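You operate a simulated robot arm through the tools that you are given. There is no shell and no other tool.

You run a simulated robot arm. Do the job below in one go: nothing can be reset, and whatever is moved stays where it is left.

JOB
Mash the banana, then the avocado; masher back, lid on the banana only. Set down upright: small masher.
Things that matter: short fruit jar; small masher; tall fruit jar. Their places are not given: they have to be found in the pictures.

Only the result counts: the job must be done as asked and must still hold three seconds after the hand-in. Knocking over, shifting, dropping, spilling or breaking anything else fails it. Lids that push on must go on centred and level and be pressed home; caps that screw on are set level and turned clockwise until they are tight.

ROBOT AND FRAMES
A 7-joint arm with a three-finger gripper, fixed in place. Base frame: the origin is on the floor under the middle of its stand, x ahead of it, y to its left, z up; the work surface is at about z = 962. Lengths are in mm, angles in rad, forces in N, time in s.
It reaches about 1342 mm from its shoulder. Its first joint turns from -2.897 to 2.897 rad. Payload 2.69 kg.
The tool frame sits at the grasp point between the pads (the TCP): z along the fingers, y along the line on which they close. The tips reach 30 mm beyond it. The gripper opens to 128 mm; its body begins 117 mm behind the TCP.
Orientation is that of the tool frame in the base frame, as [roll, pitch, yaw] about the fixed x, y, z axes, in that order (R = Rz(yaw) Ry(pitch) Rx(roll)). With the fingers straight down and closing along the base's y, the tool's x points along the base's -x, its y along +y and its z along -z.

CONTROLS
- The arm moves only by the tool drive_tool. Its arguments are lists of equal length, an entry for each row: "xyz": the shift along the tool's x, y, z in units of 100 mm (1.0 is 100 mm), a list of three; "angular": the turn, a rotation vector about the tool's x, y, z in units of 120 degrees (1.0 is 120 degrees), a list of three; "fingers": the finger opening in mm, from 0 to 128. In form: {"xyz": [[x, y, z], ...], "angular": [[wx, wy, wz], ...], "fingers": [fingers, ...]}. A call has 1 to 20 rows; each row is the pose to reach, as a shift and turn from the pose commanded when the call began, along the tool's axes at that moment. A call with a number of a shift or a turn outside -1 to 1 is refused whole. A row lasts 0.2 s, in which the tool goes at most 50 mm and 0.15 rad; a call with a longer step from one row to the next is refused whole, and so is a gripper value outside its range. A pose out of reach is approached as far as the arm can. The call stops where the force on the tool passes 40 N (or 10 N more than at its start, if that is more) or the arm is blocked; 0.2 s more then pass. The fingers move at their own pace (about 127 mm/s each) and stop on an object; they squeeze with about 42 N. The grip force told is the motor's: it shows also when the fingers shut on nothing. Time passes only in rows, and 0.2 s behind the last, so rows that repeat a pose let the fingers close. It gives the time, the measured TCP pose, the force on the tool (base axes), the opening and the grip force at its end, in the units of the frame above (readings bear some noise), with the torque about the TCP (base axes, N m) and any sound that the robot's microphone picked up.
- Cameras (640 x 400 px; columns grow to the right, rows downward): "scene" is fixed at [218.7, -650, 1591.9]; the picture's right is [0.80, -0.60, 0.00], its down [-0.20, -0.27, -0.94] and it looks along [0.56, 0.76, -0.34] (base axes); focal length 314 px, centre (320, 200). "wrist" rides on the gripper at [58, 54, -131] in the tool frame; the picture's right is [-0.68, 0.74, 0.00], its down [-0.62, -0.57, -0.55] and it looks along [-0.40, -0.37, 0.84] (tool axes); focal length 234 px, centre (320, 200).
- camera(camera): a new picture of that camera. No time passes.
- lift_body(by): moves the trunk up (or, below 0, down) by that many mm; the arm rides with it, the base frame stays. It gives what a move gives, with no picture.
- pixel_to_xyz(camera, pixels): there is no depth. For up to 12 entries [column, row, z] of the newest picture of that camera ("zoom" is the newest enlarged one), the place [x, y] in the base frame at which the ray of that pixel passes the height z, good to about 2 mm. No time passes.
- zoom(camera, box): a new picture of the part [left, top, right, bottom] of that camera's present view, enlarged. No time passes.
- job_done(): hands the job in; it is judged then, once.

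Open the gripper and draw the arm clear of the work before you hand the job in, unless the task says otherwise.

The tools are called after ">>>" as name(argument=value, ...) on one line, values as JSON. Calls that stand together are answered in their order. drive_tool: Moves the arm, as the interface text tells. Its arguments: {"type":"object","properties":{"xyz":{"type":"array","items":{"type":"array","items":{"type":"number"}}},"angular":{"type":"array","items":{"type":"array","items":{"type":"number"}}},"fingers":{"type":"array","items":{"type":"number"}}},"required":["xyz","angular","fingers"]} The other tools are called the same way: lift_body (by) moves the trunk up or down; camera (camera) takes a picture; pixel_to_xyz (camera, pixels) gives the place at which the rays of pixels pass given heights; zoom (camera, box) takes an enlarged picture of a part of a camera's view; job_done () hands the job in.

At the start:

```text
clock: 0.0
tcp_pos: [704.8, 93.3, 1340.4]
ee_rot: [-3.141, 0.0, -3.141]
force: [-0.2, 0.4, -0.2]
wrist_torque: [-0.01, 0.01, -0.01]
gripper_width: 128.1
grip_force: 0.1
trunk travel left (down, up): [-250.0, 100.0]
```

scene: 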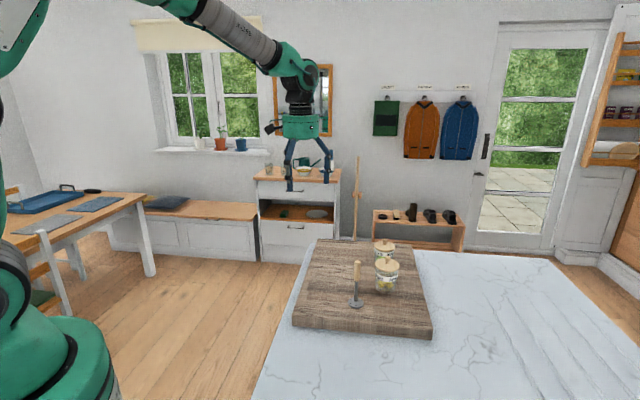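
wrist: 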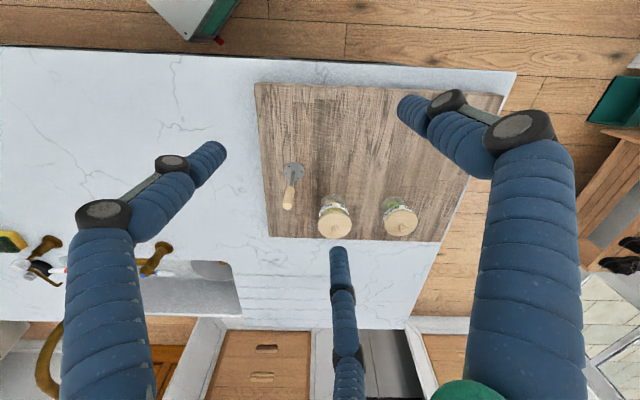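

The scene shows two lidded jars near (385,245) and (387,272) and the masher standing at about (357,285) on a wooden board. I enlarge these parts of both views.

>>> zoom(camera="scene", box=[290, 220, 450, 350])

>>> zoom(camera="wrist", box=[240, 130, 460, 260])

```text
3.08 times, centred on (370, 285) of scene
```

zoom: 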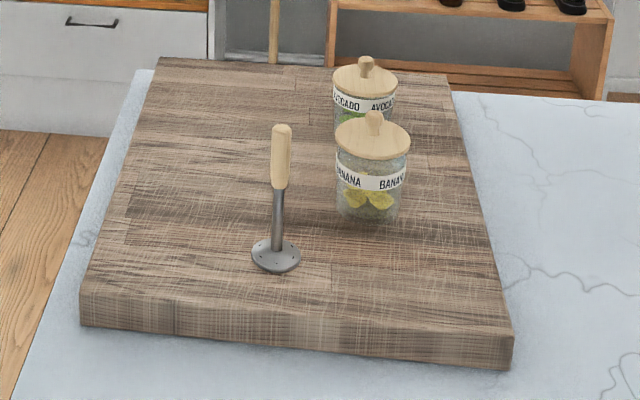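

```text
2.91 times, centred on (350, 195) of wrist
```

zoom: 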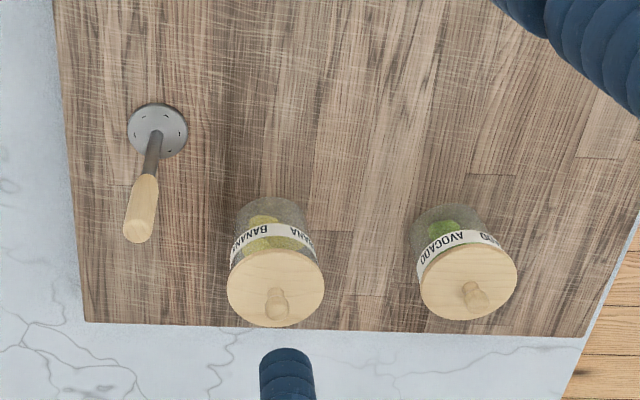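

The newest zoom is the wrist one: masher disc at (158,131), banana knob at (274,300), avocado knob at (472,295). I project these for several heights, and the same points in the scene view, to triangulate.

>>> pixel_to_xyz(camera="zoom", pixels=[[158, 131, 962], [158, 131, 1002], [138, 230, 1100], [138, 230, 1150], [276, 285, 1080], [276, 285, 1120], [469, 282, 1060], [469, 282, 1100], [85, 322, 962], [85, 322, 1002], [585, 336, 962], [585, 336, 1002]])

>>> pixel_to_xyz(camera="scene", pixels=[[355.7, 302.9, 962], [355.7, 302.9, 1002], [357.6, 262, 1100], [357.6, 262, 1150], [387.3, 263, 1080], [387.3, 263, 1120], [384.5, 243.5, 1060], [384.5, 243.5, 1100], [432, 328, 1002], [432.3, 340, 962], [293, 312, 1002], [293, 327, 962]])

```text
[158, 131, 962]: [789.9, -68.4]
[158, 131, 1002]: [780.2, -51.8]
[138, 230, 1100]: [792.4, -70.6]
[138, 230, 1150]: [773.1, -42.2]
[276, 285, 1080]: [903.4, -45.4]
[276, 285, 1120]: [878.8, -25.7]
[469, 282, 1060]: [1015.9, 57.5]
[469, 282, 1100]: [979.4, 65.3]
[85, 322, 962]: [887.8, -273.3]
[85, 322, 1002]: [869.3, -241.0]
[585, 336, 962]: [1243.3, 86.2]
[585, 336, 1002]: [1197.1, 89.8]
```

```text
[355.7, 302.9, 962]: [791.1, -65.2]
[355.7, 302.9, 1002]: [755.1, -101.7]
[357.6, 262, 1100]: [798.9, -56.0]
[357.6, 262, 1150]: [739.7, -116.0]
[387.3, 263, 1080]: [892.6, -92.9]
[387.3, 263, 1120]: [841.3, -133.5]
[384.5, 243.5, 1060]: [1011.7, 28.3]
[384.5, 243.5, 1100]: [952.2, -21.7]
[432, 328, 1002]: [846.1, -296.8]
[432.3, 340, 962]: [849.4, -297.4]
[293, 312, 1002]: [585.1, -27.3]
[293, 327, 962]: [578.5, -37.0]
```

Triangulating puts the masher disc near (790,-67) at z≈962 and the jars near (918,-60) and (1033,55). I shut the fingers partly in free space to learn how they close, then look.

>>> drive_tool(xyz=[[0, 0, 0], [0, 0, 0], [0, 0, 0], [0, 0, 0]], angular=[[0, 0, 0], [0, 0, 0], [0, 0, 0], [0, 0, 0]], fingers=[40, 40, 40, 40])

>>> camera(camera="wrist")

>>> zoom(camera="scene", box=[240, 80, 360, 200])

```text
clock: 1.0
tcp_pos: [705.0, 94.5, 1340.0]
ee_rot: [-3.141, -0.001, 3.141]
force: [-0.2, 0.4, -0.3]
wrist_torque: [0.0, 0.0, -0.03]
gripper_width: 40.0
grip_force: 0.1
trunk travel left (down, up): [-250.0, 100.0]
```

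```text
taken
```

wrist: 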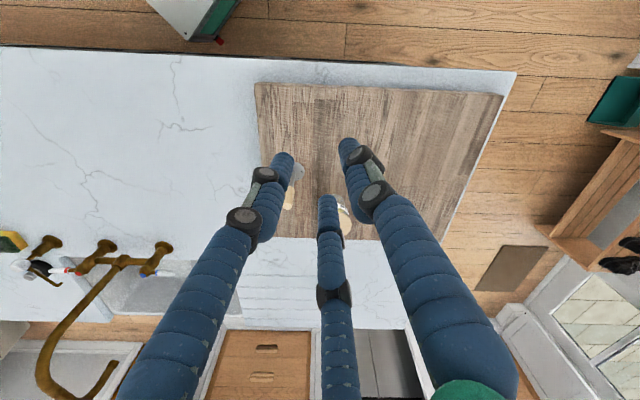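

```text
3.33 times, centred on (300, 140) of scene
```

zoom: 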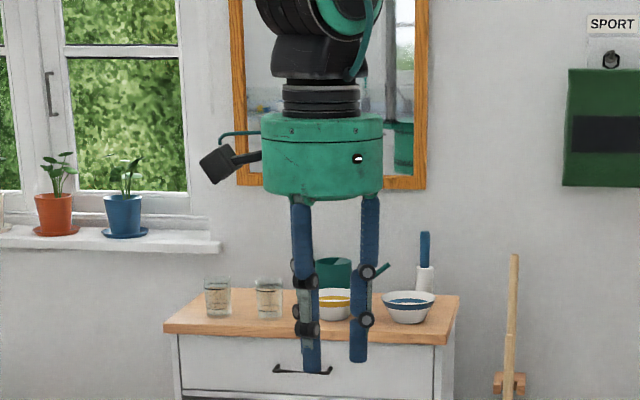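

The three fingers close centrically, the thumb on tool +y and the other two at about (±0.87,-0.5). I reopen them and go to about (800,30,1240) for a closer look at the jars and the masher.

>>> drive_tool(xyz=[[-0.24, -0.16, 0.25], [-0.48, -0.32, 0.5], [-0.72, -0.48, 0.75], [-0.95, -0.64, 1.0], [-0.95, -0.64, 1.0]], angular=[[0, 0, 0], [0, 0, 0], [0, 0, 0], [0, 0, 0], [0, 0, 0]], fingers=[128, 128, 128, 128, 128])

>>> camera(camera="wrist")

>>> camera(camera="scene")

```text
clock: 2.2
tcp_pos: [799.6, 30.0, 1242.0]
ee_rot: [-3.14, 0.0, 3.141]
force: [0.3, -0.3, -0.7]
wrist_torque: [0.08, 0.06, -0.01]
gripper_width: 127.8
grip_force: 0.1
trunk travel left (down, up): [-250.0, 100.0]
```

```text
taken
```

wrist: 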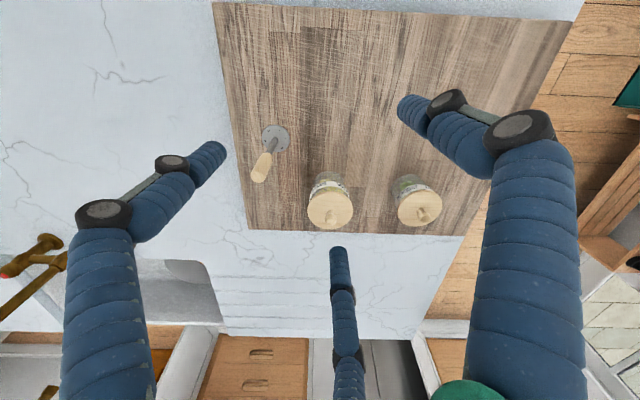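

```text
taken
```

scene: 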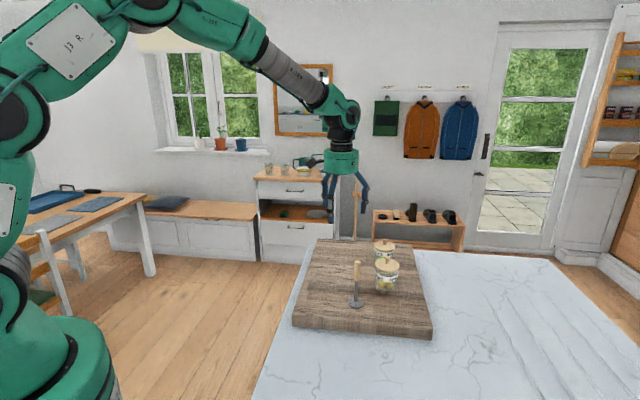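

Now the banana lid is at (330,208), the avocado lid at (420,208) and the masher at (270,150) in the wrist view. I enlarge for precise pixels.

>>> zoom(camera="wrist", box=[235, 110, 395, 240])

>>> zoom(camera="scene", box=[340, 230, 420, 315])

```text
3.08 times, centred on (315, 175) of wrist
```

zoom: 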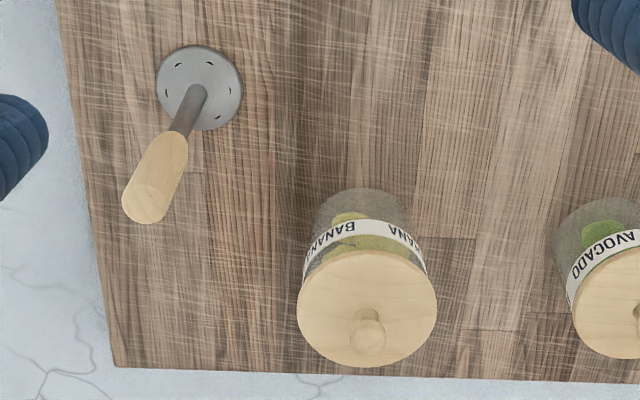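

```text
4.71 times, centred on (380, 272) of scene
```

zoom: 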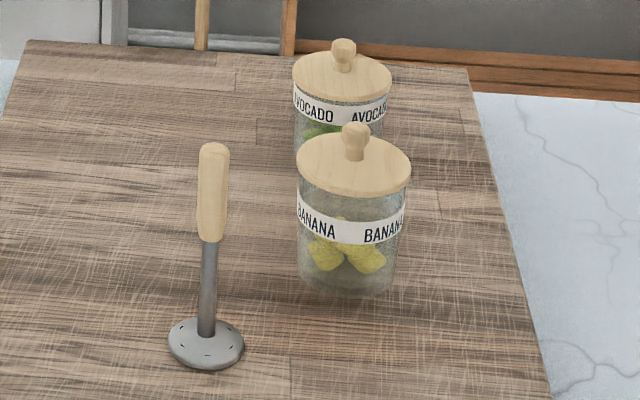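

From the scene zoom I use banana lid centre (354,163), knob top (357,130), avocado lid centre (342,77), knob top (344,45), masher disc (206,342) and handle top (214,147). I project these and the matching wrist pixels.

>>> pixel_to_xyz(camera="zoom", pixels=[[354, 163, 1040], [354, 163, 1060], [357, 130, 1070], [357, 130, 1090], [342, 77, 1030], [342, 77, 1050], [344, 45, 1060], [344, 45, 1080], [206, 342, 962], [206, 342, 970], [214, 147, 1080], [214, 147, 1100]])

>>> pixel_to_xyz(camera="wrist", pixels=[[330.26, 210.39, 1040], [330.26, 210.39, 1060], [330.6, 220.5, 1070], [330.6, 220.5, 1090], [275.7, 138.6, 962], [275.7, 138.6, 970], [258.2, 176, 1080], [258.2, 176, 1100]])

>>> zoom(camera="wrist", box=[360, 150, 480, 240])

```text
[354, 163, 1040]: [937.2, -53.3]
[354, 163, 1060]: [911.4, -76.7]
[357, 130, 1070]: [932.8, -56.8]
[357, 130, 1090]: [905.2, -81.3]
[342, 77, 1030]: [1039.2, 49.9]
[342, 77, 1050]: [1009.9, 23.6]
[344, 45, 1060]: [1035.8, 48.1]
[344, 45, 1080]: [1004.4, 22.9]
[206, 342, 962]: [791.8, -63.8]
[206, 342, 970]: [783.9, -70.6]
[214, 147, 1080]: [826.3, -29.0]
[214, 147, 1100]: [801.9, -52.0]
```

```text
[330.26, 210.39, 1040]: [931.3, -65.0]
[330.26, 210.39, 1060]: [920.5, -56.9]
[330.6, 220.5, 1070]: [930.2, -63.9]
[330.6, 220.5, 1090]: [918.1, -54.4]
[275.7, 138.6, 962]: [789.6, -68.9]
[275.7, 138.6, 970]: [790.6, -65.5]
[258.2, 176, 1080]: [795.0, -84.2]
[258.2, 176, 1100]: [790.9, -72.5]
```

```text
4.44 times, centred on (420, 195) of wrist
```

zoom: 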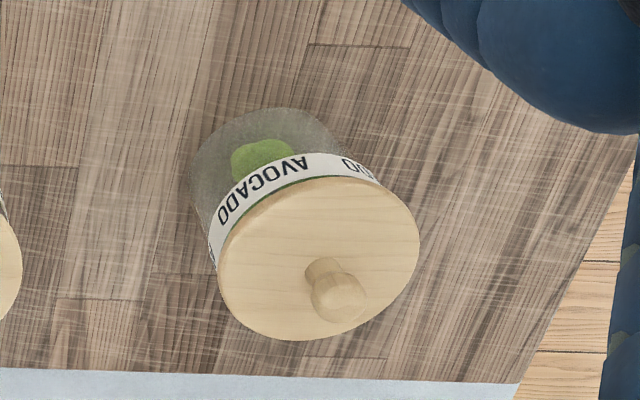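

Banana lid triangulates to (927,-62) with its top at z≈1048, and the masher to (789,-66.5) with handle top at z≈1111. Now the avocado from this wrist zoom: lid centre (319,259), knob top centre (340,298).

>>> pixel_to_xyz(camera="zoom", pixels=[[319, 259, 1030], [319, 259, 1050], [340, 300, 1050], [340, 300, 1070], [217, 262, 1038], [420, 250, 1038], [262, 125, 965], [193, 175, 965], [340, 155, 965]])

>>> zoom(camera="scene", box=[362, 230, 412, 300])

```text
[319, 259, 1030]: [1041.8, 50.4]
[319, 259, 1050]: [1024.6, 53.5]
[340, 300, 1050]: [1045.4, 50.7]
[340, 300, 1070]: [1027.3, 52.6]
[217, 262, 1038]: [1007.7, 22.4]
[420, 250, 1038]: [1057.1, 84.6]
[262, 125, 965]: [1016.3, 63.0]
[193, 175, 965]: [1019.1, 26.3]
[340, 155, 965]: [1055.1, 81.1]
```

```text
5.71 times, centred on (387, 265) of scene
```

zoom: 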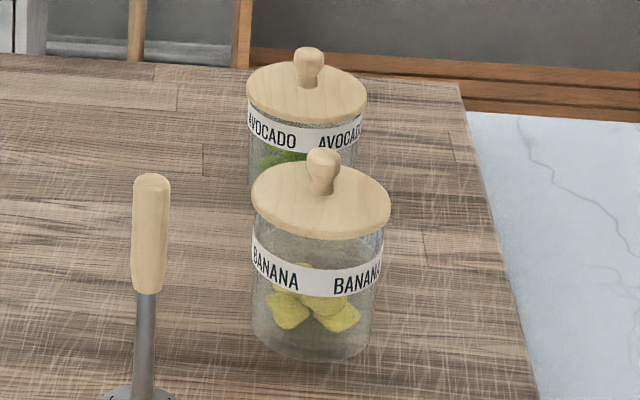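

Avocado comes out at about (1040,51.5), lid top z≈1030, knob top ≈1057. I move above the banana knob with the fingers at 50 mm, staying high.

>>> drive_tool(xyz=[[-0.33, -0.24, 0.1], [-0.66, -0.48, 0.2], [-1.0, -0.72, 0.3], [-1.0, -0.72, 0.3]], angular=[[0, 0, 0], [0, 0, 0], [0, 0, 0], [0, 0, 0]], fingers=[50, 50, 50, 50])

>>> drive_tool(xyz=[[-0.14, -0.1, 0.2], [-0.277, -0.198, 0.4], [-0.277, -0.198, 0.7], [-0.277, -0.198, 0.7], [-0.277, -0.198, 0.7]], angular=[[0, 0, 0], [0, 0, 0], [0, 0, 0], [0, 0, 0], [0, 0, 0]], fingers=[50, 50, 50, 50, 50])

>>> camera(camera="wrist")

>>> zoom(camera="scene", box=[340, 190, 440, 310])

```text
clock: 3.2
tcp_pos: [899.9, -43.3, 1211.4]
ee_rot: [-3.14, -0.001, -3.14]
force: [0.8, 0.1, -0.7]
wrist_torque: [0.05, 0.04, 0.0]
gripper_width: 49.7
grip_force: 0.0
trunk travel left (down, up): [-250.0, 100.0]
```

```text
clock: 4.4
tcp_pos: [926.7, -62.1, 1140.5]
ee_rot: [3.141, 0.001, -3.141]
force: [0.8, 1.4, -0.1]
wrist_torque: [-0.01, 0.02, 0.01]
gripper_width: 50.1
grip_force: 0.0
trunk travel left (down, up): [-250.0, 100.0]
```

```text
taken
```

wrist: 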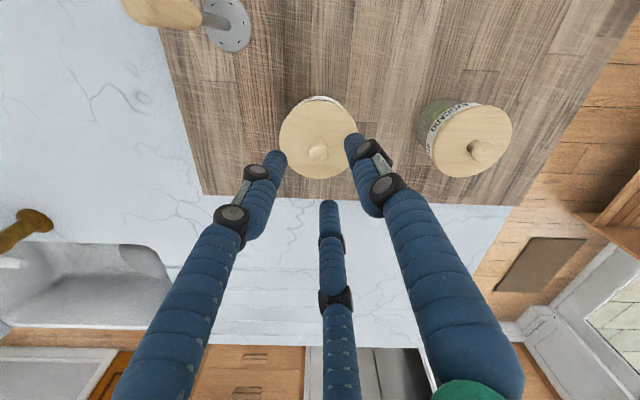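

```text
3.33 times, centred on (390, 250) of scene
```

zoom: 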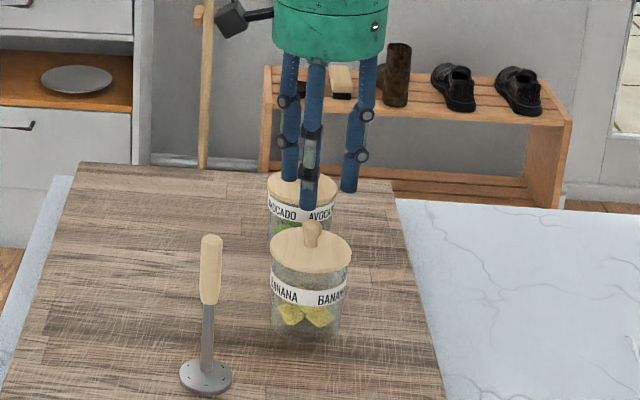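

The knob shows at about (319,150) in the wrist view. I enlarge it and check the axis position from here.

>>> zoom(camera="wrist", box=[260, 80, 380, 190])

```text
3.64 times, centred on (320, 135) of wrist
```

zoom: 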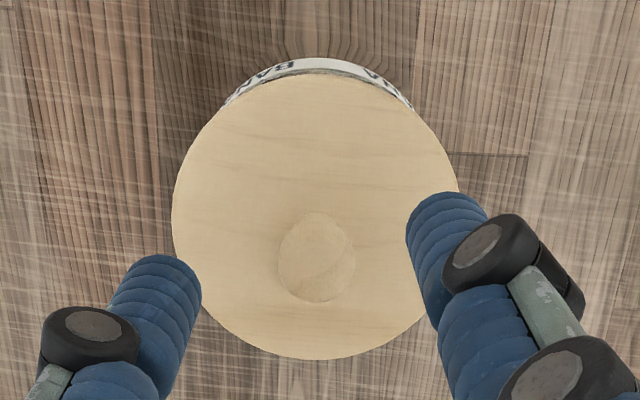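

The lid disc spans columns 171–458 and rows 72–360, centre ≈(314.5,217), and the knob ball is centred near (317,260). I project both.

>>> pixel_to_xyz(camera="zoom", pixels=[[314.5, 217, 1047.6], [317, 260, 1067], [317, 260, 1072], [171, 216, 1047.6], [458, 210, 1047.6], [310, 72, 1047.6], [312, 360, 1047.6]])

```text
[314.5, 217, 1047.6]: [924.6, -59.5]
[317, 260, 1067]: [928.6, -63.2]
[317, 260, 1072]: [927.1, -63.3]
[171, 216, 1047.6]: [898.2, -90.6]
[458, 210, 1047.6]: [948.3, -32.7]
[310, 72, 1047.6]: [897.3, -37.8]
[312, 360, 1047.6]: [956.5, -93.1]
```

The lid axis is about (926,-62.5), so I'm within a millimetre. I go down 60 mm around the knob with a tiny correction, leaving about 3 mm between the tips and the lid.

>>> drive_tool(xyz=[[0.01, -0.005, 0.2], [0.01, -0.005, 0.4], [0.01, -0.005, 0.5], [0.01, -0.005, 0.59], [0.01, -0.005, 0.59]], angular=[[0, 0, 0], [0, 0, 0], [0, 0, 0], [0, 0, 0], [0, 0, 0]], fingers=[50, 50, 50, 50, 50])

>>> zoom(camera="wrist", box=[260, 100, 400, 230])

>>> zoom(camera="scene", box=[350, 220, 430, 300])

```text
clock: 5.6
tcp_pos: [925.7, -62.1, 1082.3]
ee_rot: [3.142, 0.002, -3.142]
force: [0.5, 0.2, 5.4]
wrist_torque: [0.01, 0.0, 0.0]
gripper_width: 50.1
grip_force: 0.1
trunk travel left (down, up): [-250.0, 100.0]
```

```text
3.08 times, centred on (330, 165) of wrist
```

zoom: 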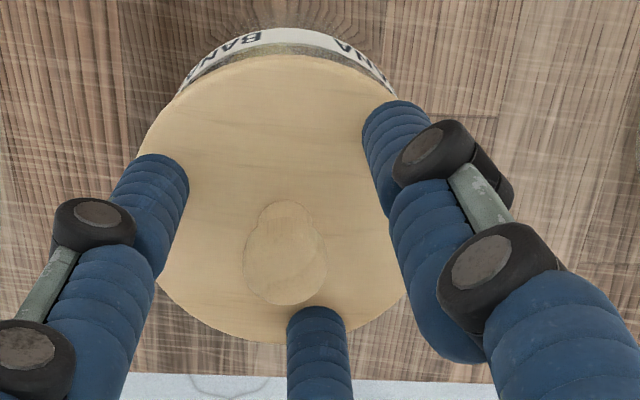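

```text
5.00 times, centred on (390, 260) of scene
```

zoom: 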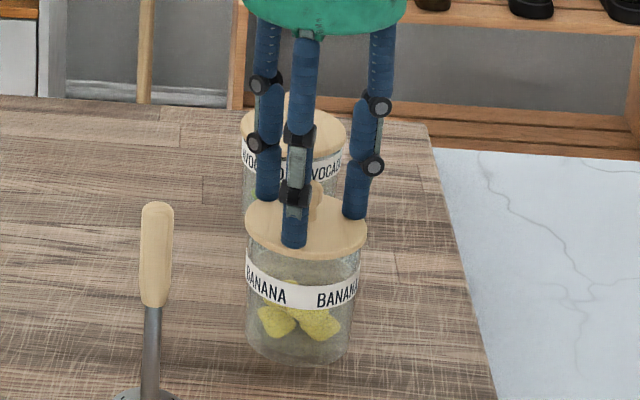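

The upward force of 5.4 N shows the tips are touching the lid, so its top is nearer z≈1051. I rise 3 mm and close on the knob.

>>> drive_tool(xyz=[[0, 0, -0.03], [0, 0, -0.03], [0, 0, -0.03], [0, 0, -0.03], [0, 0, -0.03]], angular=[[0, 0, 0], [0, 0, 0], [0, 0, 0], [0, 0, 0], [0, 0, 0]], fingers=[50, 30, 10, 10, 10])

>>> zoom(camera="wrist", box=[260, 100, 400, 230])

>>> zoom(camera="scene", box=[350, 220, 430, 300])

```text
clock: 6.8
tcp_pos: [925.4, -64.0, 1085.5]
ee_rot: [3.141, 0.001, 3.142]
force: [0.4, -0.6, 0.3]
wrist_torque: [-0.01, 0.02, -0.02]
gripper_width: 17.0
grip_force: 5.4
trunk travel left (down, up): [-250.0, 100.0]
heard: snap
```

```text
3.08 times, centred on (330, 165) of wrist
```

zoom: 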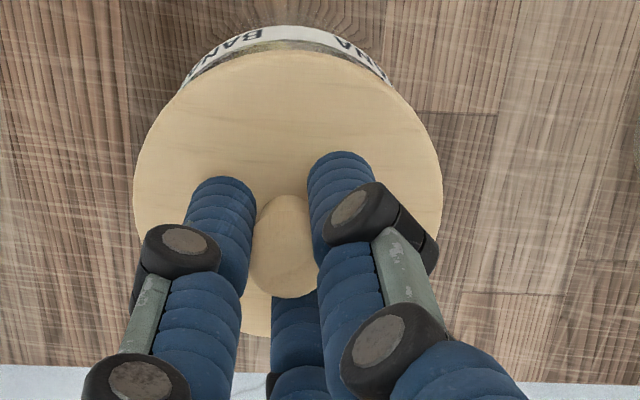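

```text
5.00 times, centred on (390, 260) of scene
```

zoom: 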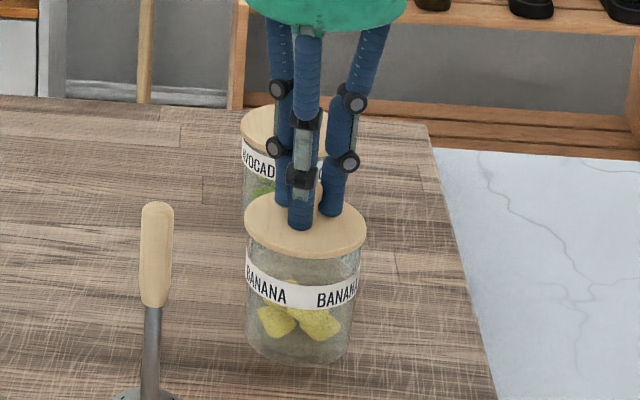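

The fingers stopped at 17 mm on the knob and a "snap" was heard. I tighten to 0 and lift slowly by 15 mm to see whether only the lid follows.

>>> drive_tool(xyz=[[0, 0, 0], [0, 0, 0], [0, 0, -0.03], [0, 0, -0.06], [0, 0, -0.1], [0, 0, -0.15]], angular=[[0, 0, 0], [0, 0, 0], [0, 0, 0], [0, 0, 0], [0, 0, 0], [0, 0, 0]], fingers=[0, 0, 0, 0, 0, 0])

>>> zoom(camera="scene", box=[350, 220, 430, 300])

```text
clock: 8.2
tcp_pos: [927.0, -64.0, 1100.5]
ee_rot: [-3.142, 0.0, -3.141]
force: [0.7, 0.4, -0.1]
wrist_torque: [-0.04, 0.0, -0.03]
gripper_width: 15.8
grip_force: 41.7
trunk travel left (down, up): [-250.0, 100.0]
```

```text
5.00 times, centred on (390, 260) of scene
```

zoom: 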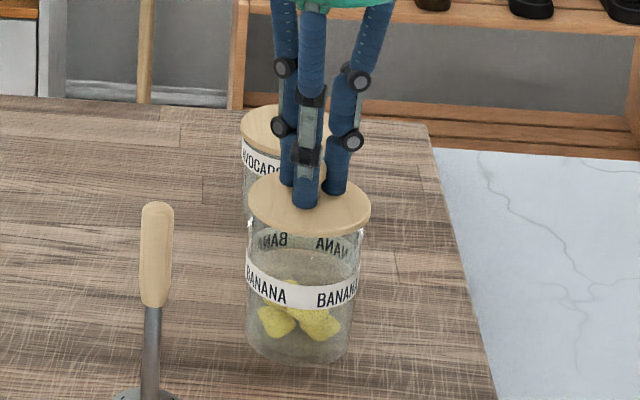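

The lid came off cleanly and the jar stayed put. I lift further and carry it to the free board area around (832,84).

>>> drive_tool(xyz=[[0, 0, -0.3], [0, 0, -0.6], [0.16, 0.25, -0.6], [0.32, 0.5, -0.6], [0.48, 0.75, -0.6], [0.62, 0.97, -0.6], [0.62, 0.97, -0.6]], angular=[[0, 0, 0], [0, 0, 0], [0, 0, 0], [0, 0, 0], [0, 0, 0], [0, 0, 0], [0, 0, 0]], fingers=[0, 0, 0, 0, 0, 0, 0])

>>> drive_tool(xyz=[[0.16, 0.25, 0], [0.33, 0.5, 0.0], [0.33, 0.5, 0.3], [0.33, 0.5, 0.6], [0.33, 0.5, 0.8], [0.33, 0.5, 0.8]], angular=[[0, 0, 0], [0, 0, 0], [0, 0, 0], [0, 0, 0], [0, 0, 0], [0, 0, 0]], fingers=[0, 0, 0, 0, 0, 0])

>>> camera(camera="scene")

>>> camera(camera="wrist")

```text
clock: 9.8
tcp_pos: [866.0, 33.4, 1158.0]
ee_rot: [3.14, 0.0, -3.141]
force: [-0.4, 0.2, -1.2]
wrist_torque: [-0.06, -0.05, -0.02]
gripper_width: 15.9
grip_force: 41.0
trunk travel left (down, up): [-250.0, 100.0]
```

```text
clock: 11.2
tcp_pos: [831.8, 83.6, 1078.6]
ee_rot: [3.141, 0.0, -3.141]
force: [0.2, -0.5, 0.1]
wrist_torque: [0.02, 0.0, 0.01]
gripper_width: 15.6
grip_force: 41.5
trunk travel left (down, up): [-250.0, 100.0]
```

```text
taken
```

scene: 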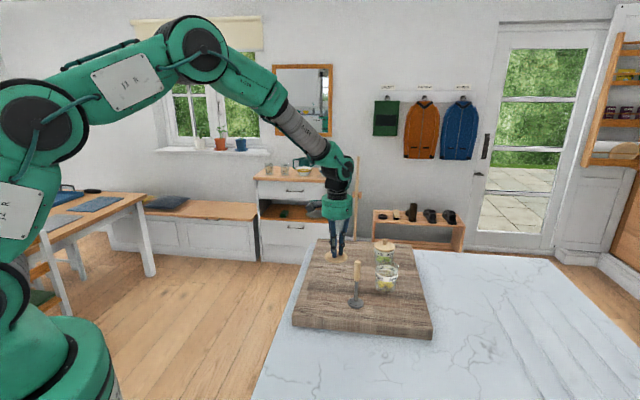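

```text
taken
```

wrist: 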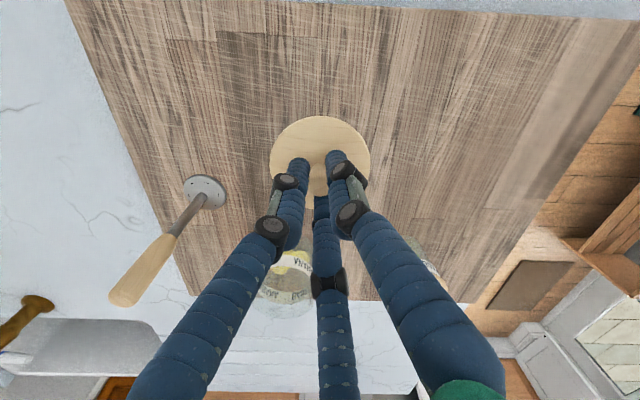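

The lid hangs level at TCP z≈1079, its top about 35 mm below the TCP. I lower 50 mm, then feel for the board in small steps.

>>> drive_tool(xyz=[[0, 0, 0.2], [0, 0, 0.4], [0, 0, 0.5], [0, 0, 0.5]], angular=[[0, 0, 0], [0, 0, 0], [0, 0, 0], [0, 0, 0]], fingers=[0, 0, 0, 0])

>>> zoom(camera="scene", box=[310, 220, 400, 300])

```text
clock: 12.2
tcp_pos: [831.1, 84.3, 1028.0]
ee_rot: [-3.142, 0.0, -3.141]
force: [0.0, 0.0, 0.1]
wrist_torque: [0.0, 0.01, -0.02]
gripper_width: 15.7
grip_force: 41.5
trunk travel left (down, up): [-250.0, 100.0]
```

```text
5.00 times, centred on (355, 260) of scene
```

zoom: 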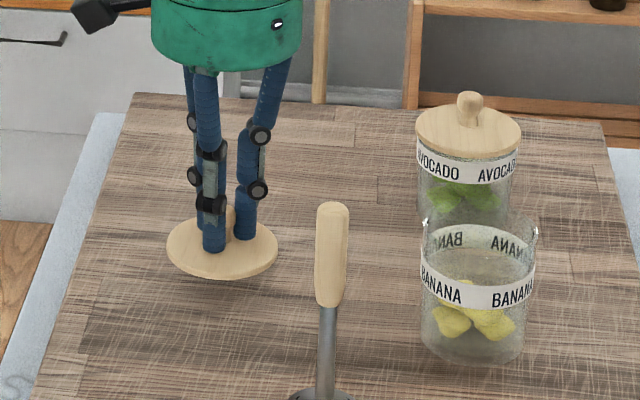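

No contact yet. I step down 3 mm per row; the lid should meet the board around TCP z≈1003–1015.

>>> drive_tool(xyz=[[0, 0, 0.03], [0, 0, 0.06], [0, 0, 0.09], [0, 0, 0.12]], angular=[[0, 0, 0], [0, 0, 0], [0, 0, 0], [0, 0, 0]], fingers=[0, 0, 0, 0])

```text
clock: 13.2
tcp_pos: [832.6, 84.5, 1016.8]
ee_rot: [-3.141, 0.0, 3.141]
force: [0.3, -0.2, -0.4]
wrist_torque: [-0.01, 0.0, 0.03]
gripper_width: 15.8
grip_force: 41.6
trunk travel left (down, up): [-250.0, 100.0]
```

Still free at z≈1016.8, so I continue down in 2 mm steps.

>>> drive_tool(xyz=[[0, 0, 0.02], [0, 0, 0.04], [0, 0, 0.05]], angular=[[0, 0, 0], [0, 0, 0], [0, 0, 0]], fingers=[0, 0, 0])

>>> zoom(camera="scene", box=[310, 220, 400, 300])

```text
clock: 14.0
tcp_pos: [832.2, 84.9, 1012.9]
ee_rot: [-3.14, -0.001, -3.141]
force: [0.1, -0.4, 0.1]
wrist_torque: [0.0, 0.02, 0.02]
gripper_width: 15.7
grip_force: 42.1
trunk travel left (down, up): [-250.0, 100.0]
```

```text
5.00 times, centred on (355, 260) of scene
```

zoom: 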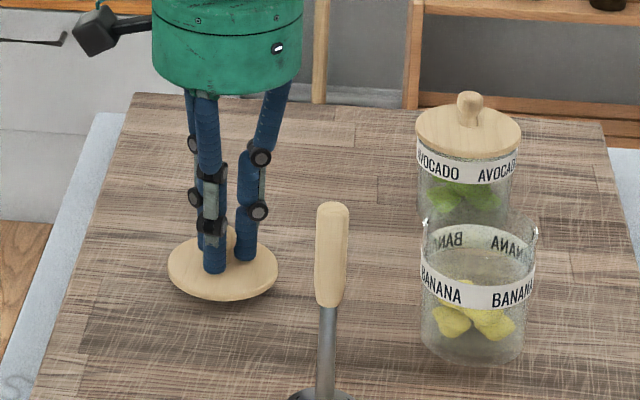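

The shadow is close but there is no contact force at 1012.9. I go on 2 mm at a time.

>>> drive_tool(xyz=[[0, 0, 0.02], [0, 0, 0.03], [0, 0, 0.03]], angular=[[0, 0, 0], [0, 0, 0], [0, 0, 0]], fingers=[0, 0, 0])

>>> drive_tool(xyz=[[0, 0, 0.01], [0, 0, 0.02], [0, 0, 0.02]], angular=[[0, 0, 0], [0, 0, 0], [0, 0, 0]], fingers=[0, 0, 0])

```text
clock: 14.8
tcp_pos: [831.3, 84.3, 1009.4]
ee_rot: [3.141, -0.002, -3.141]
force: [0.9, 0.2, -1.1]
wrist_torque: [-0.02, 0.0, 0.0]
gripper_width: 15.6
grip_force: 41.5
trunk travel left (down, up): [-250.0, 100.0]
```

```text
clock: 15.6
tcp_pos: [831.1, 84.0, 1006.7]
ee_rot: [-3.142, 0.002, -3.141]
force: [-0.1, 0.3, -0.1]
wrist_torque: [-0.01, 0.01, 0.02]
gripper_width: 15.8
grip_force: 41.5
trunk travel left (down, up): [-250.0, 100.0]
```

Still free at ≈1007. I continue in millimetre steps, checking the force.

>>> drive_tool(xyz=[[0, 0, 0.01], [0, 0, 0.02], [0, 0, 0.02]], angular=[[0, 0, 0], [0, 0, 0], [0, 0, 0]], fingers=[0, 0, 0])

>>> zoom(camera="scene", box=[310, 220, 400, 300])

```text
clock: 16.4
tcp_pos: [832.8, 85.5, 1004.2]
ee_rot: [3.14, 0.0, -3.141]
force: [0.7, -0.1, -0.4]
wrist_torque: [-0.02, -0.01, 0.03]
gripper_width: 15.6
grip_force: 42.0
trunk travel left (down, up): [-250.0, 100.0]
```

```text
5.00 times, centred on (355, 260) of scene
```

zoom: 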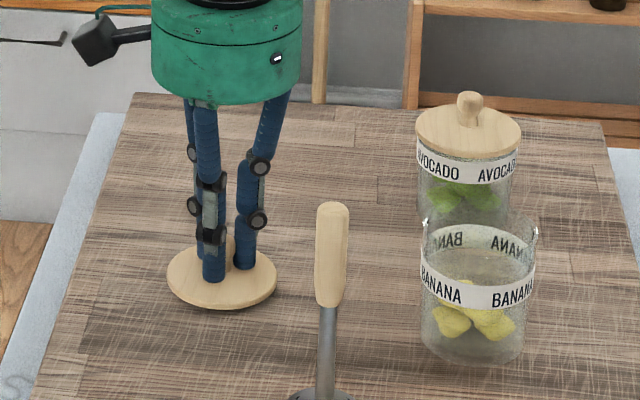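

The lid rim is nearly on the board. I keep feeling downward 1 mm at a time.

>>> drive_tool(xyz=[[0, 0, 0.01], [0, 0, 0.02], [0, 0, 0.02]], angular=[[0, 0, 0], [0, 0, 0], [0, 0, 0]], fingers=[0, 0, 0])

>>> drive_tool(xyz=[[0, 0, 0.01], [0, 0, 0.015], [0, 0, 0.015]], angular=[[0, 0, 0], [0, 0, 0], [0, 0, 0]], fingers=[0, 0, 0])

```text
clock: 17.2
tcp_pos: [831.4, 83.9, 1004.3]
ee_rot: [-3.141, 0.001, -3.141]
force: [-2.7, 0.7, 8.7]
wrist_torque: [0.05, 0.11, -0.03]
gripper_width: 15.3
grip_force: 42.1
trunk travel left (down, up): [-250.0, 100.0]
```

```text
clock: 18.0
tcp_pos: [831.4, 83.8, 1003.8]
ee_rot: [3.14, 0.004, 3.14]
force: [0.6, 2.6, 20.4]
wrist_torque: [0.14, 0.03, 0.01]
gripper_width: 15.4
grip_force: 41.5
trunk travel left (down, up): [-250.0, 100.0]
```

The lid is on the board (20 N at TCP z≈1004). I ease off 2 mm, open the fingers and rise.

>>> drive_tool(xyz=[[0, 0, -0.02], [0, 0, -0.02], [0, 0, -0.02], [0, 0, -0.02]], angular=[[0, 0, 0], [0, 0, 0], [0, 0, 0], [0, 0, 0]], fingers=[0, 20, 35, 50])

>>> drive_tool(xyz=[[0, 0, -0.1], [0, 0, -0.3], [0, 0, -0.7], [0, 0, -1.0], [0, 0, -1.0]], angular=[[0, 0, 0], [0, 0, 0], [0, 0, 0], [0, 0, 0], [0, 0, 0]], fingers=[50, 50, 50, 50, 50])

>>> zoom(camera="scene", box=[310, 220, 420, 320])

>>> camera(camera="wrist")

```text
clock: 19.0
tcp_pos: [830.6, 84.1, 1003.4]
ee_rot: [3.14, 0.0, -3.14]
force: [0.0, 0.4, -0.7]
wrist_torque: [-0.03, 0.0, 0.05]
gripper_width: 50.1
grip_force: 0.1
trunk travel left (down, up): [-250.0, 100.0]
```

```text
clock: 20.2
tcp_pos: [832.4, 84.8, 1105.1]
ee_rot: [-3.141, -0.001, 3.14]
force: [-0.2, 0.3, 0.4]
wrist_torque: [0.0, -0.03, -0.02]
gripper_width: 50.1
grip_force: 0.0
trunk travel left (down, up): [-250.0, 100.0]
```

```text
4.00 times, centred on (365, 270) of scene
```

zoom: 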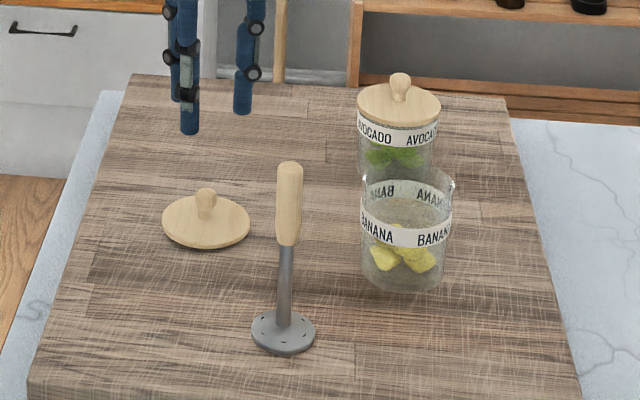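

```text
taken
```

wrist: 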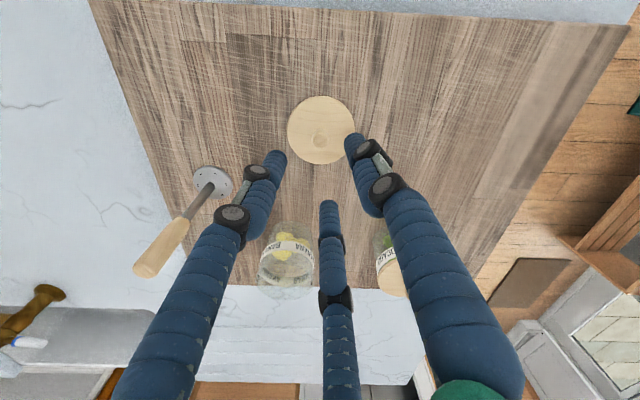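

The banana lid rests on the board. Next I go to the avocado at about (1040,51.5), first at a safe height, and check alignment there.

>>> drive_tool(xyz=[[-0.15, -0.02, -0.3], [-0.48, -0.08, -0.3], [-0.8, -0.12, -0.3], [-1.0, -0.16, -0.3]], angular=[[0, 0, 0], [0, 0, 0], [0, 0, 0], [0, 0, 0]], fingers=[50, 50, 50, 50])

>>> drive_tool(xyz=[[-0.4, -0.06, 0.0], [-0.8, -0.12, 0], [-1.0, -0.16, 0], [-1.0, -0.16, 0]], angular=[[0, 0, 0], [0, 0, 0], [0, 0, 0], [0, 0, 0]], fingers=[50, 50, 50, 50])

>>> drive_tool(xyz=[[-0.08, -0.01, 0.0], [-0.08, -0.01, 0.15], [-0.08, -0.01, 0.15]], angular=[[0, 0, 0], [0, 0, 0], [0, 0, 0]], fingers=[50, 50, 50])

>>> zoom(camera="wrist", box=[260, 80, 380, 190])

```text
clock: 21.2
tcp_pos: [931.6, 69.7, 1131.4]
ee_rot: [-3.14, 0.0, 3.141]
force: [-0.7, 0.0, -0.5]
wrist_torque: [0.0, 0.01, -0.02]
gripper_width: 49.8
grip_force: 0.1
trunk travel left (down, up): [-250.0, 100.0]
```

```text
clock: 22.2
tcp_pos: [1033.4, 51.7, 1131.6]
ee_rot: [3.141, 0.0, 3.139]
force: [0.5, 0.4, -0.5]
wrist_torque: [-0.03, -0.01, 0.0]
gripper_width: 50.0
grip_force: 0.1
trunk travel left (down, up): [-250.0, 100.0]
```

```text
clock: 23.0
tcp_pos: [1040.1, 51.3, 1117.3]
ee_rot: [-3.142, 0.0, 3.141]
force: [0.4, 0.2, -0.3]
wrist_torque: [0.0, 0.03, 0.03]
gripper_width: 50.0
grip_force: 0.1
trunk travel left (down, up): [-250.0, 100.0]
```

```text
3.64 times, centred on (320, 135) of wrist
```

zoom: 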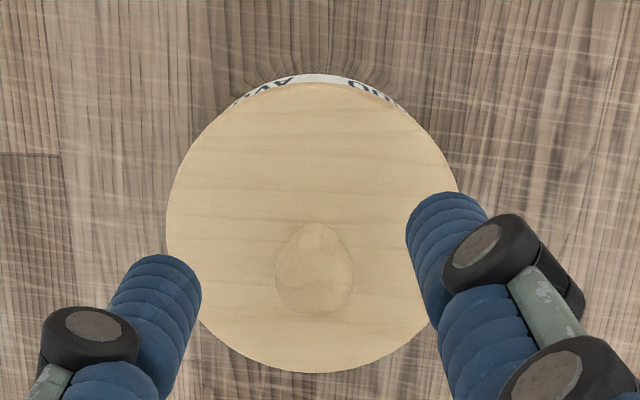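

The lid spans 166–458 by 82–373, so its centre is ≈(312,227), and the knob ball is near (316,275). I project these for the avocado lid height.

>>> pixel_to_xyz(camera="zoom", pixels=[[312, 227, 1030], [166, 227, 1030], [458, 222, 1030], [308, 82, 1030], [310, 373, 1030], [315, 272, 1050], [315, 272, 1055]])

```text
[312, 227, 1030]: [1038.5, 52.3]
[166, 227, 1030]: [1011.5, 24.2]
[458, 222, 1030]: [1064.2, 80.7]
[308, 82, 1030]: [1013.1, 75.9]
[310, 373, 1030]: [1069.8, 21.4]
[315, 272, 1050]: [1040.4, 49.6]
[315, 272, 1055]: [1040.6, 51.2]
```

The axis is about (1039.5,51), aligned with the tool. I lower 48 mm to about z≈1069, watching the force.

>>> drive_tool(xyz=[[0, 0, 0.2], [0, 0, 0.4], [0, 0, 0.48], [0, 0, 0.48]], angular=[[0, 0, 0], [0, 0, 0], [0, 0, 0], [0, 0, 0]], fingers=[50, 50, 50, 50])

>>> zoom(camera="scene", box=[350, 210, 430, 290])

```text
clock: 24.0
tcp_pos: [1040.3, 51.9, 1069.2]
ee_rot: [-3.14, 0.001, -3.139]
force: [-0.3, -0.3, -0.1]
wrist_torque: [0.02, -0.04, -0.01]
gripper_width: 50.0
grip_force: 0.1
trunk travel left (down, up): [-250.0, 100.0]
```

```text
5.00 times, centred on (390, 250) of scene
```

zoom: 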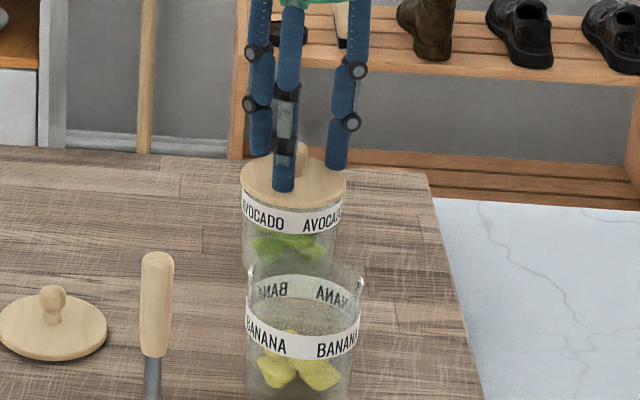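

No contact yet, tips a few mm above the avocado lid and around its knob. I drop 2 mm and close fully.

>>> drive_tool(xyz=[[0, 0, 0.02], [0, 0, 0.02], [0, 0, 0.02], [0, 0, 0.02], [0, 0, 0.02], [0, 0, 0.02]], angular=[[0, 0, 0], [0, 0, 0], [0, 0, 0], [0, 0, 0], [0, 0, 0], [0, 0, 0]], fingers=[50, 30, 15, 0, 0, 0])

>>> zoom(camera="scene", box=[350, 210, 430, 290])

>>> zoom(camera="wrist", box=[260, 100, 400, 230])

```text
clock: 25.4
tcp_pos: [1040.2, 50.5, 1068.7]
ee_rot: [3.141, -0.001, -3.141]
force: [0.5, -0.3, 0.4]
wrist_torque: [-0.03, -0.03, -0.01]
gripper_width: 15.6
grip_force: 41.8
trunk travel left (down, up): [-250.0, 100.0]
heard: snap
```

```text
5.00 times, centred on (390, 250) of scene
```

zoom: 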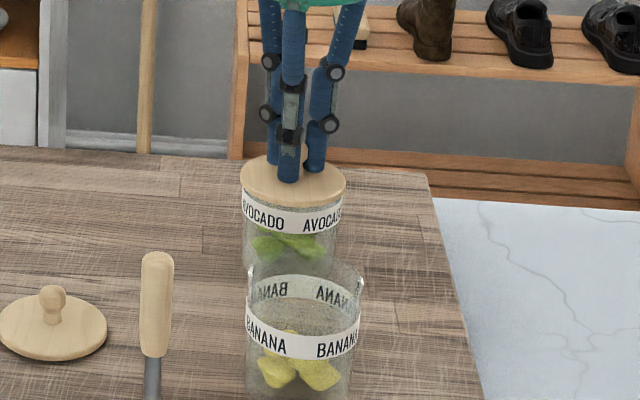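

```text
3.08 times, centred on (330, 165) of wrist
```

zoom: 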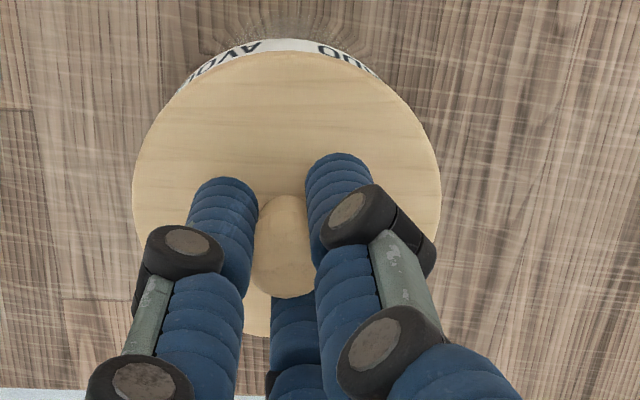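

Gripped at 15.6 mm with the same "snap". I lift slowly and then carry this lid to about (931,169) on the board.

>>> drive_tool(xyz=[[0, 0, -0.03], [0, 0, -0.08], [0, 0, -0.2], [0, 0, -0.5], [0, 0, -0.8], [0.2, 0.22, -0.8], [0.5, 0.54, -0.8], [0.8, 0.87, -0.8], [0.8, 0.87, -0.8]], angular=[[0, 0, 0], [0, 0, 0], [0, 0, 0], [0, 0, 0], [0, 0, 0], [0, 0, 0], [0, 0, 0], [0, 0, 0], [0, 0, 0]], fingers=[0, 0, 0, 0, 0, 0, 0, 0, 0])

>>> camera(camera="scene")

```text
clock: 27.4
tcp_pos: [958.7, 140.3, 1147.4]
ee_rot: [-3.142, 0.0, -3.141]
force: [0.0, 0.7, -0.2]
wrist_torque: [-0.04, -0.05, 0.02]
gripper_width: 15.7
grip_force: 41.7
trunk travel left (down, up): [-250.0, 100.0]
```

```text
taken
```

scene: 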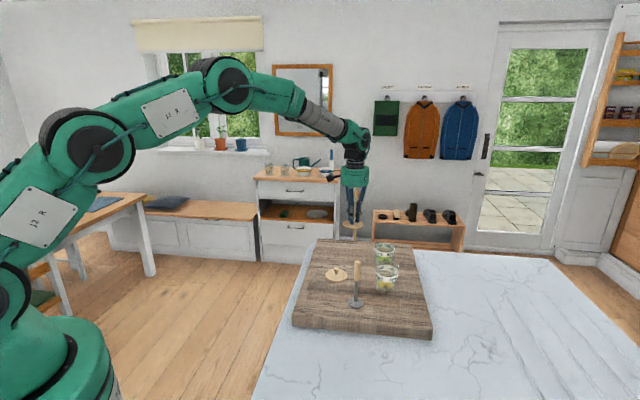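

Both jars are now open and the lid hangs from the gripper. I check the far board edges, corners near (318,240) and (400,242), before choosing the drop spot.

>>> pixel_to_xyz(camera="scene", pixels=[[318, 240, 962], [412, 248, 962], [352, 241, 962], [293, 312, 962]])

>>> zoom(camera="scene", box=[290, 220, 440, 320])

```text
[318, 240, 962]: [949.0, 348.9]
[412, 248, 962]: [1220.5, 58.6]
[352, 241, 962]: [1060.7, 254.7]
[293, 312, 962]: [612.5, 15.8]
```

```text
4.00 times, centred on (365, 270) of scene
```

zoom: 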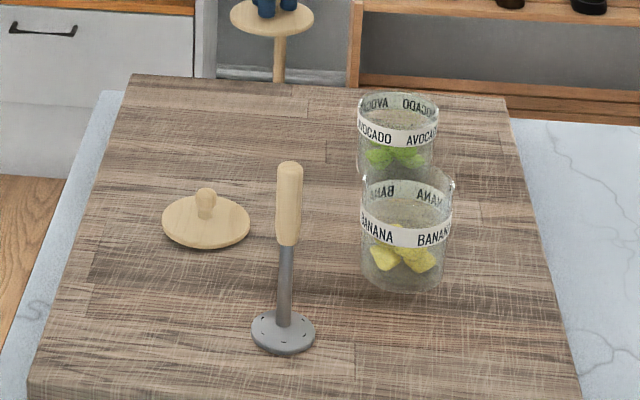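

The board's far edge is about 115 mm beyond (931,169), so the spot is fine. I move there and lower to about z≈1012, above contact.

>>> drive_tool(xyz=[[0.28, 0.29, 0], [0.28, 0.29, 0.4], [0.28, 0.29, 0.8], [0.28, 0.29, 1.0], [0.28, 0.29, 1.0]], angular=[[0, 0, 0], [0, 0, 0], [0, 0, 0], [0, 0, 0], [0, 0, 0]], fingers=[0, 0, 0, 0, 0])

>>> drive_tool(xyz=[[0, 0, 0.15], [0, 0, 0.3], [0, 0, 0.35], [0, 0, 0.35]], angular=[[0, 0, 0], [0, 0, 0], [0, 0, 0], [0, 0, 0]], fingers=[0, 0, 0, 0])

```text
clock: 28.6
tcp_pos: [932.5, 166.6, 1048.5]
ee_rot: [-3.14, 0.002, 3.14]
force: [-0.3, -0.2, 0.3]
wrist_torque: [-0.05, 0.02, 0.0]
gripper_width: 15.7
grip_force: 41.8
trunk travel left (down, up): [-250.0, 100.0]
```

```text
clock: 29.6
tcp_pos: [931.3, 168.6, 1012.7]
ee_rot: [-3.14, 0.0, 3.141]
force: [0.3, 0.8, -0.4]
wrist_torque: [0.02, 0.01, -0.03]
gripper_width: 15.8
grip_force: 41.9
trunk travel left (down, up): [-250.0, 100.0]
```

At z≈1012.7 there is no contact. I step down about 6 mm and read the force.

>>> drive_tool(xyz=[[0, 0, 0.02], [0, 0, 0.04], [0, 0, 0.06], [0, 0, 0.06]], angular=[[0, 0, 0], [0, 0, 0], [0, 0, 0], [0, 0, 0]], fingers=[0, 0, 0, 0])

>>> drive_tool(xyz=[[0, 0, 0.01], [0, 0, 0.02], [0, 0, 0.02]], angular=[[0, 0, 0], [0, 0, 0], [0, 0, 0]], fingers=[0, 0, 0])

```text
clock: 30.6
tcp_pos: [931.6, 167.9, 1007.0]
ee_rot: [3.141, 0.0, -3.141]
force: [0.8, -0.4, 0.5]
wrist_torque: [0.0, 0.01, 0.01]
gripper_width: 15.5
grip_force: 41.8
trunk travel left (down, up): [-250.0, 100.0]
```

```text
clock: 31.4
tcp_pos: [932.3, 166.8, 1004.6]
ee_rot: [-3.141, -0.001, -3.14]
force: [0.2, 0.4, -0.9]
wrist_torque: [-0.02, 0.02, 0.02]
gripper_width: 15.8
grip_force: 41.3
trunk travel left (down, up): [-250.0, 100.0]
```

Still free at ≈1004.6. I go 2 mm more.

>>> drive_tool(xyz=[[0, 0, 0.01], [0, 0, 0.015], [0, 0, 0.015]], angular=[[0, 0, 0], [0, 0, 0], [0, 0, 0]], fingers=[0, 0, 0])

```text
clock: 32.2
tcp_pos: [930.7, 168.0, 1003.7]
ee_rot: [3.141, -0.001, 3.141]
force: [0.7, -0.3, 1.5]
wrist_torque: [-0.02, 0.03, 0.02]
gripper_width: 15.9
grip_force: 41.0
trunk travel left (down, up): [-250.0, 100.0]
```

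>>> drive_tool(xyz=[[0, 0, 0.01], [0, 0, 0.01]], angular=[[0, 0, 0], [0, 0, 0]], fingers=[0, 0])

```text
clock: 32.8
tcp_pos: [931.8, 166.9, 1003.8]
ee_rot: [-3.14, 0.002, -3.14]
force: [-2.4, 1.2, 5.5]
wrist_torque: [0.09, 0.07, 0.02]
gripper_width: 15.6
grip_force: 41.4
trunk travel left (down, up): [-250.0, 100.0]
```

Light contact (5.5 N) shows the lid is on the board. I open the fingers and rise clear.

>>> drive_tool(xyz=[[0, 0, -0.005], [0, 0, -0.005], [0, 0, -0.01], [0, 0, -0.01]], angular=[[0, 0, 0], [0, 0, 0], [0, 0, 0], [0, 0, 0]], fingers=[15, 30, 50, 50])

>>> drive_tool(xyz=[[0, 0, -0.1], [0, 0, -0.4], [0, 0, -0.8], [0, 0, -1.0], [0, 0, -1.0]], angular=[[0, 0, 0], [0, 0, 0], [0, 0, 0], [0, 0, 0], [0, 0, 0]], fingers=[50, 50, 50, 50, 50])

>>> zoom(camera="scene", box=[290, 210, 440, 320])

```text
clock: 33.8
tcp_pos: [932.1, 166.9, 1003.6]
ee_rot: [3.14, 0.001, -3.141]
force: [0.5, 0.2, -0.3]
wrist_torque: [0.02, 0.03, 0.02]
gripper_width: 50.1
grip_force: 0.0
trunk travel left (down, up): [-250.0, 100.0]
```

```text
clock: 35.0
tcp_pos: [931.4, 168.0, 1102.4]
ee_rot: [3.141, 0.0, -3.141]
force: [0.1, 0.2, 0.1]
wrist_torque: [-0.01, 0.04, -0.01]
gripper_width: 50.1
grip_force: 0.1
trunk travel left (down, up): [-250.0, 100.0]
```

```text
3.64 times, centred on (365, 265) of scene
```

zoom: 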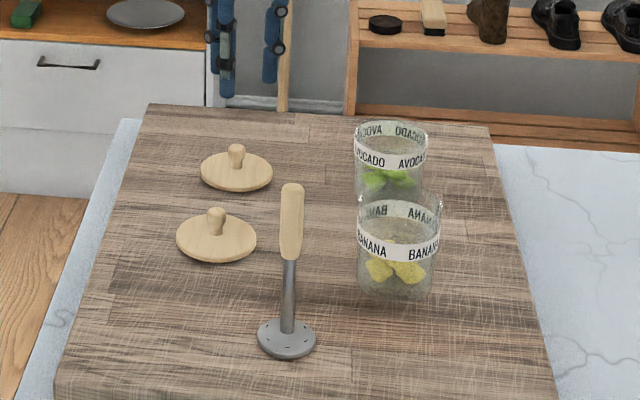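

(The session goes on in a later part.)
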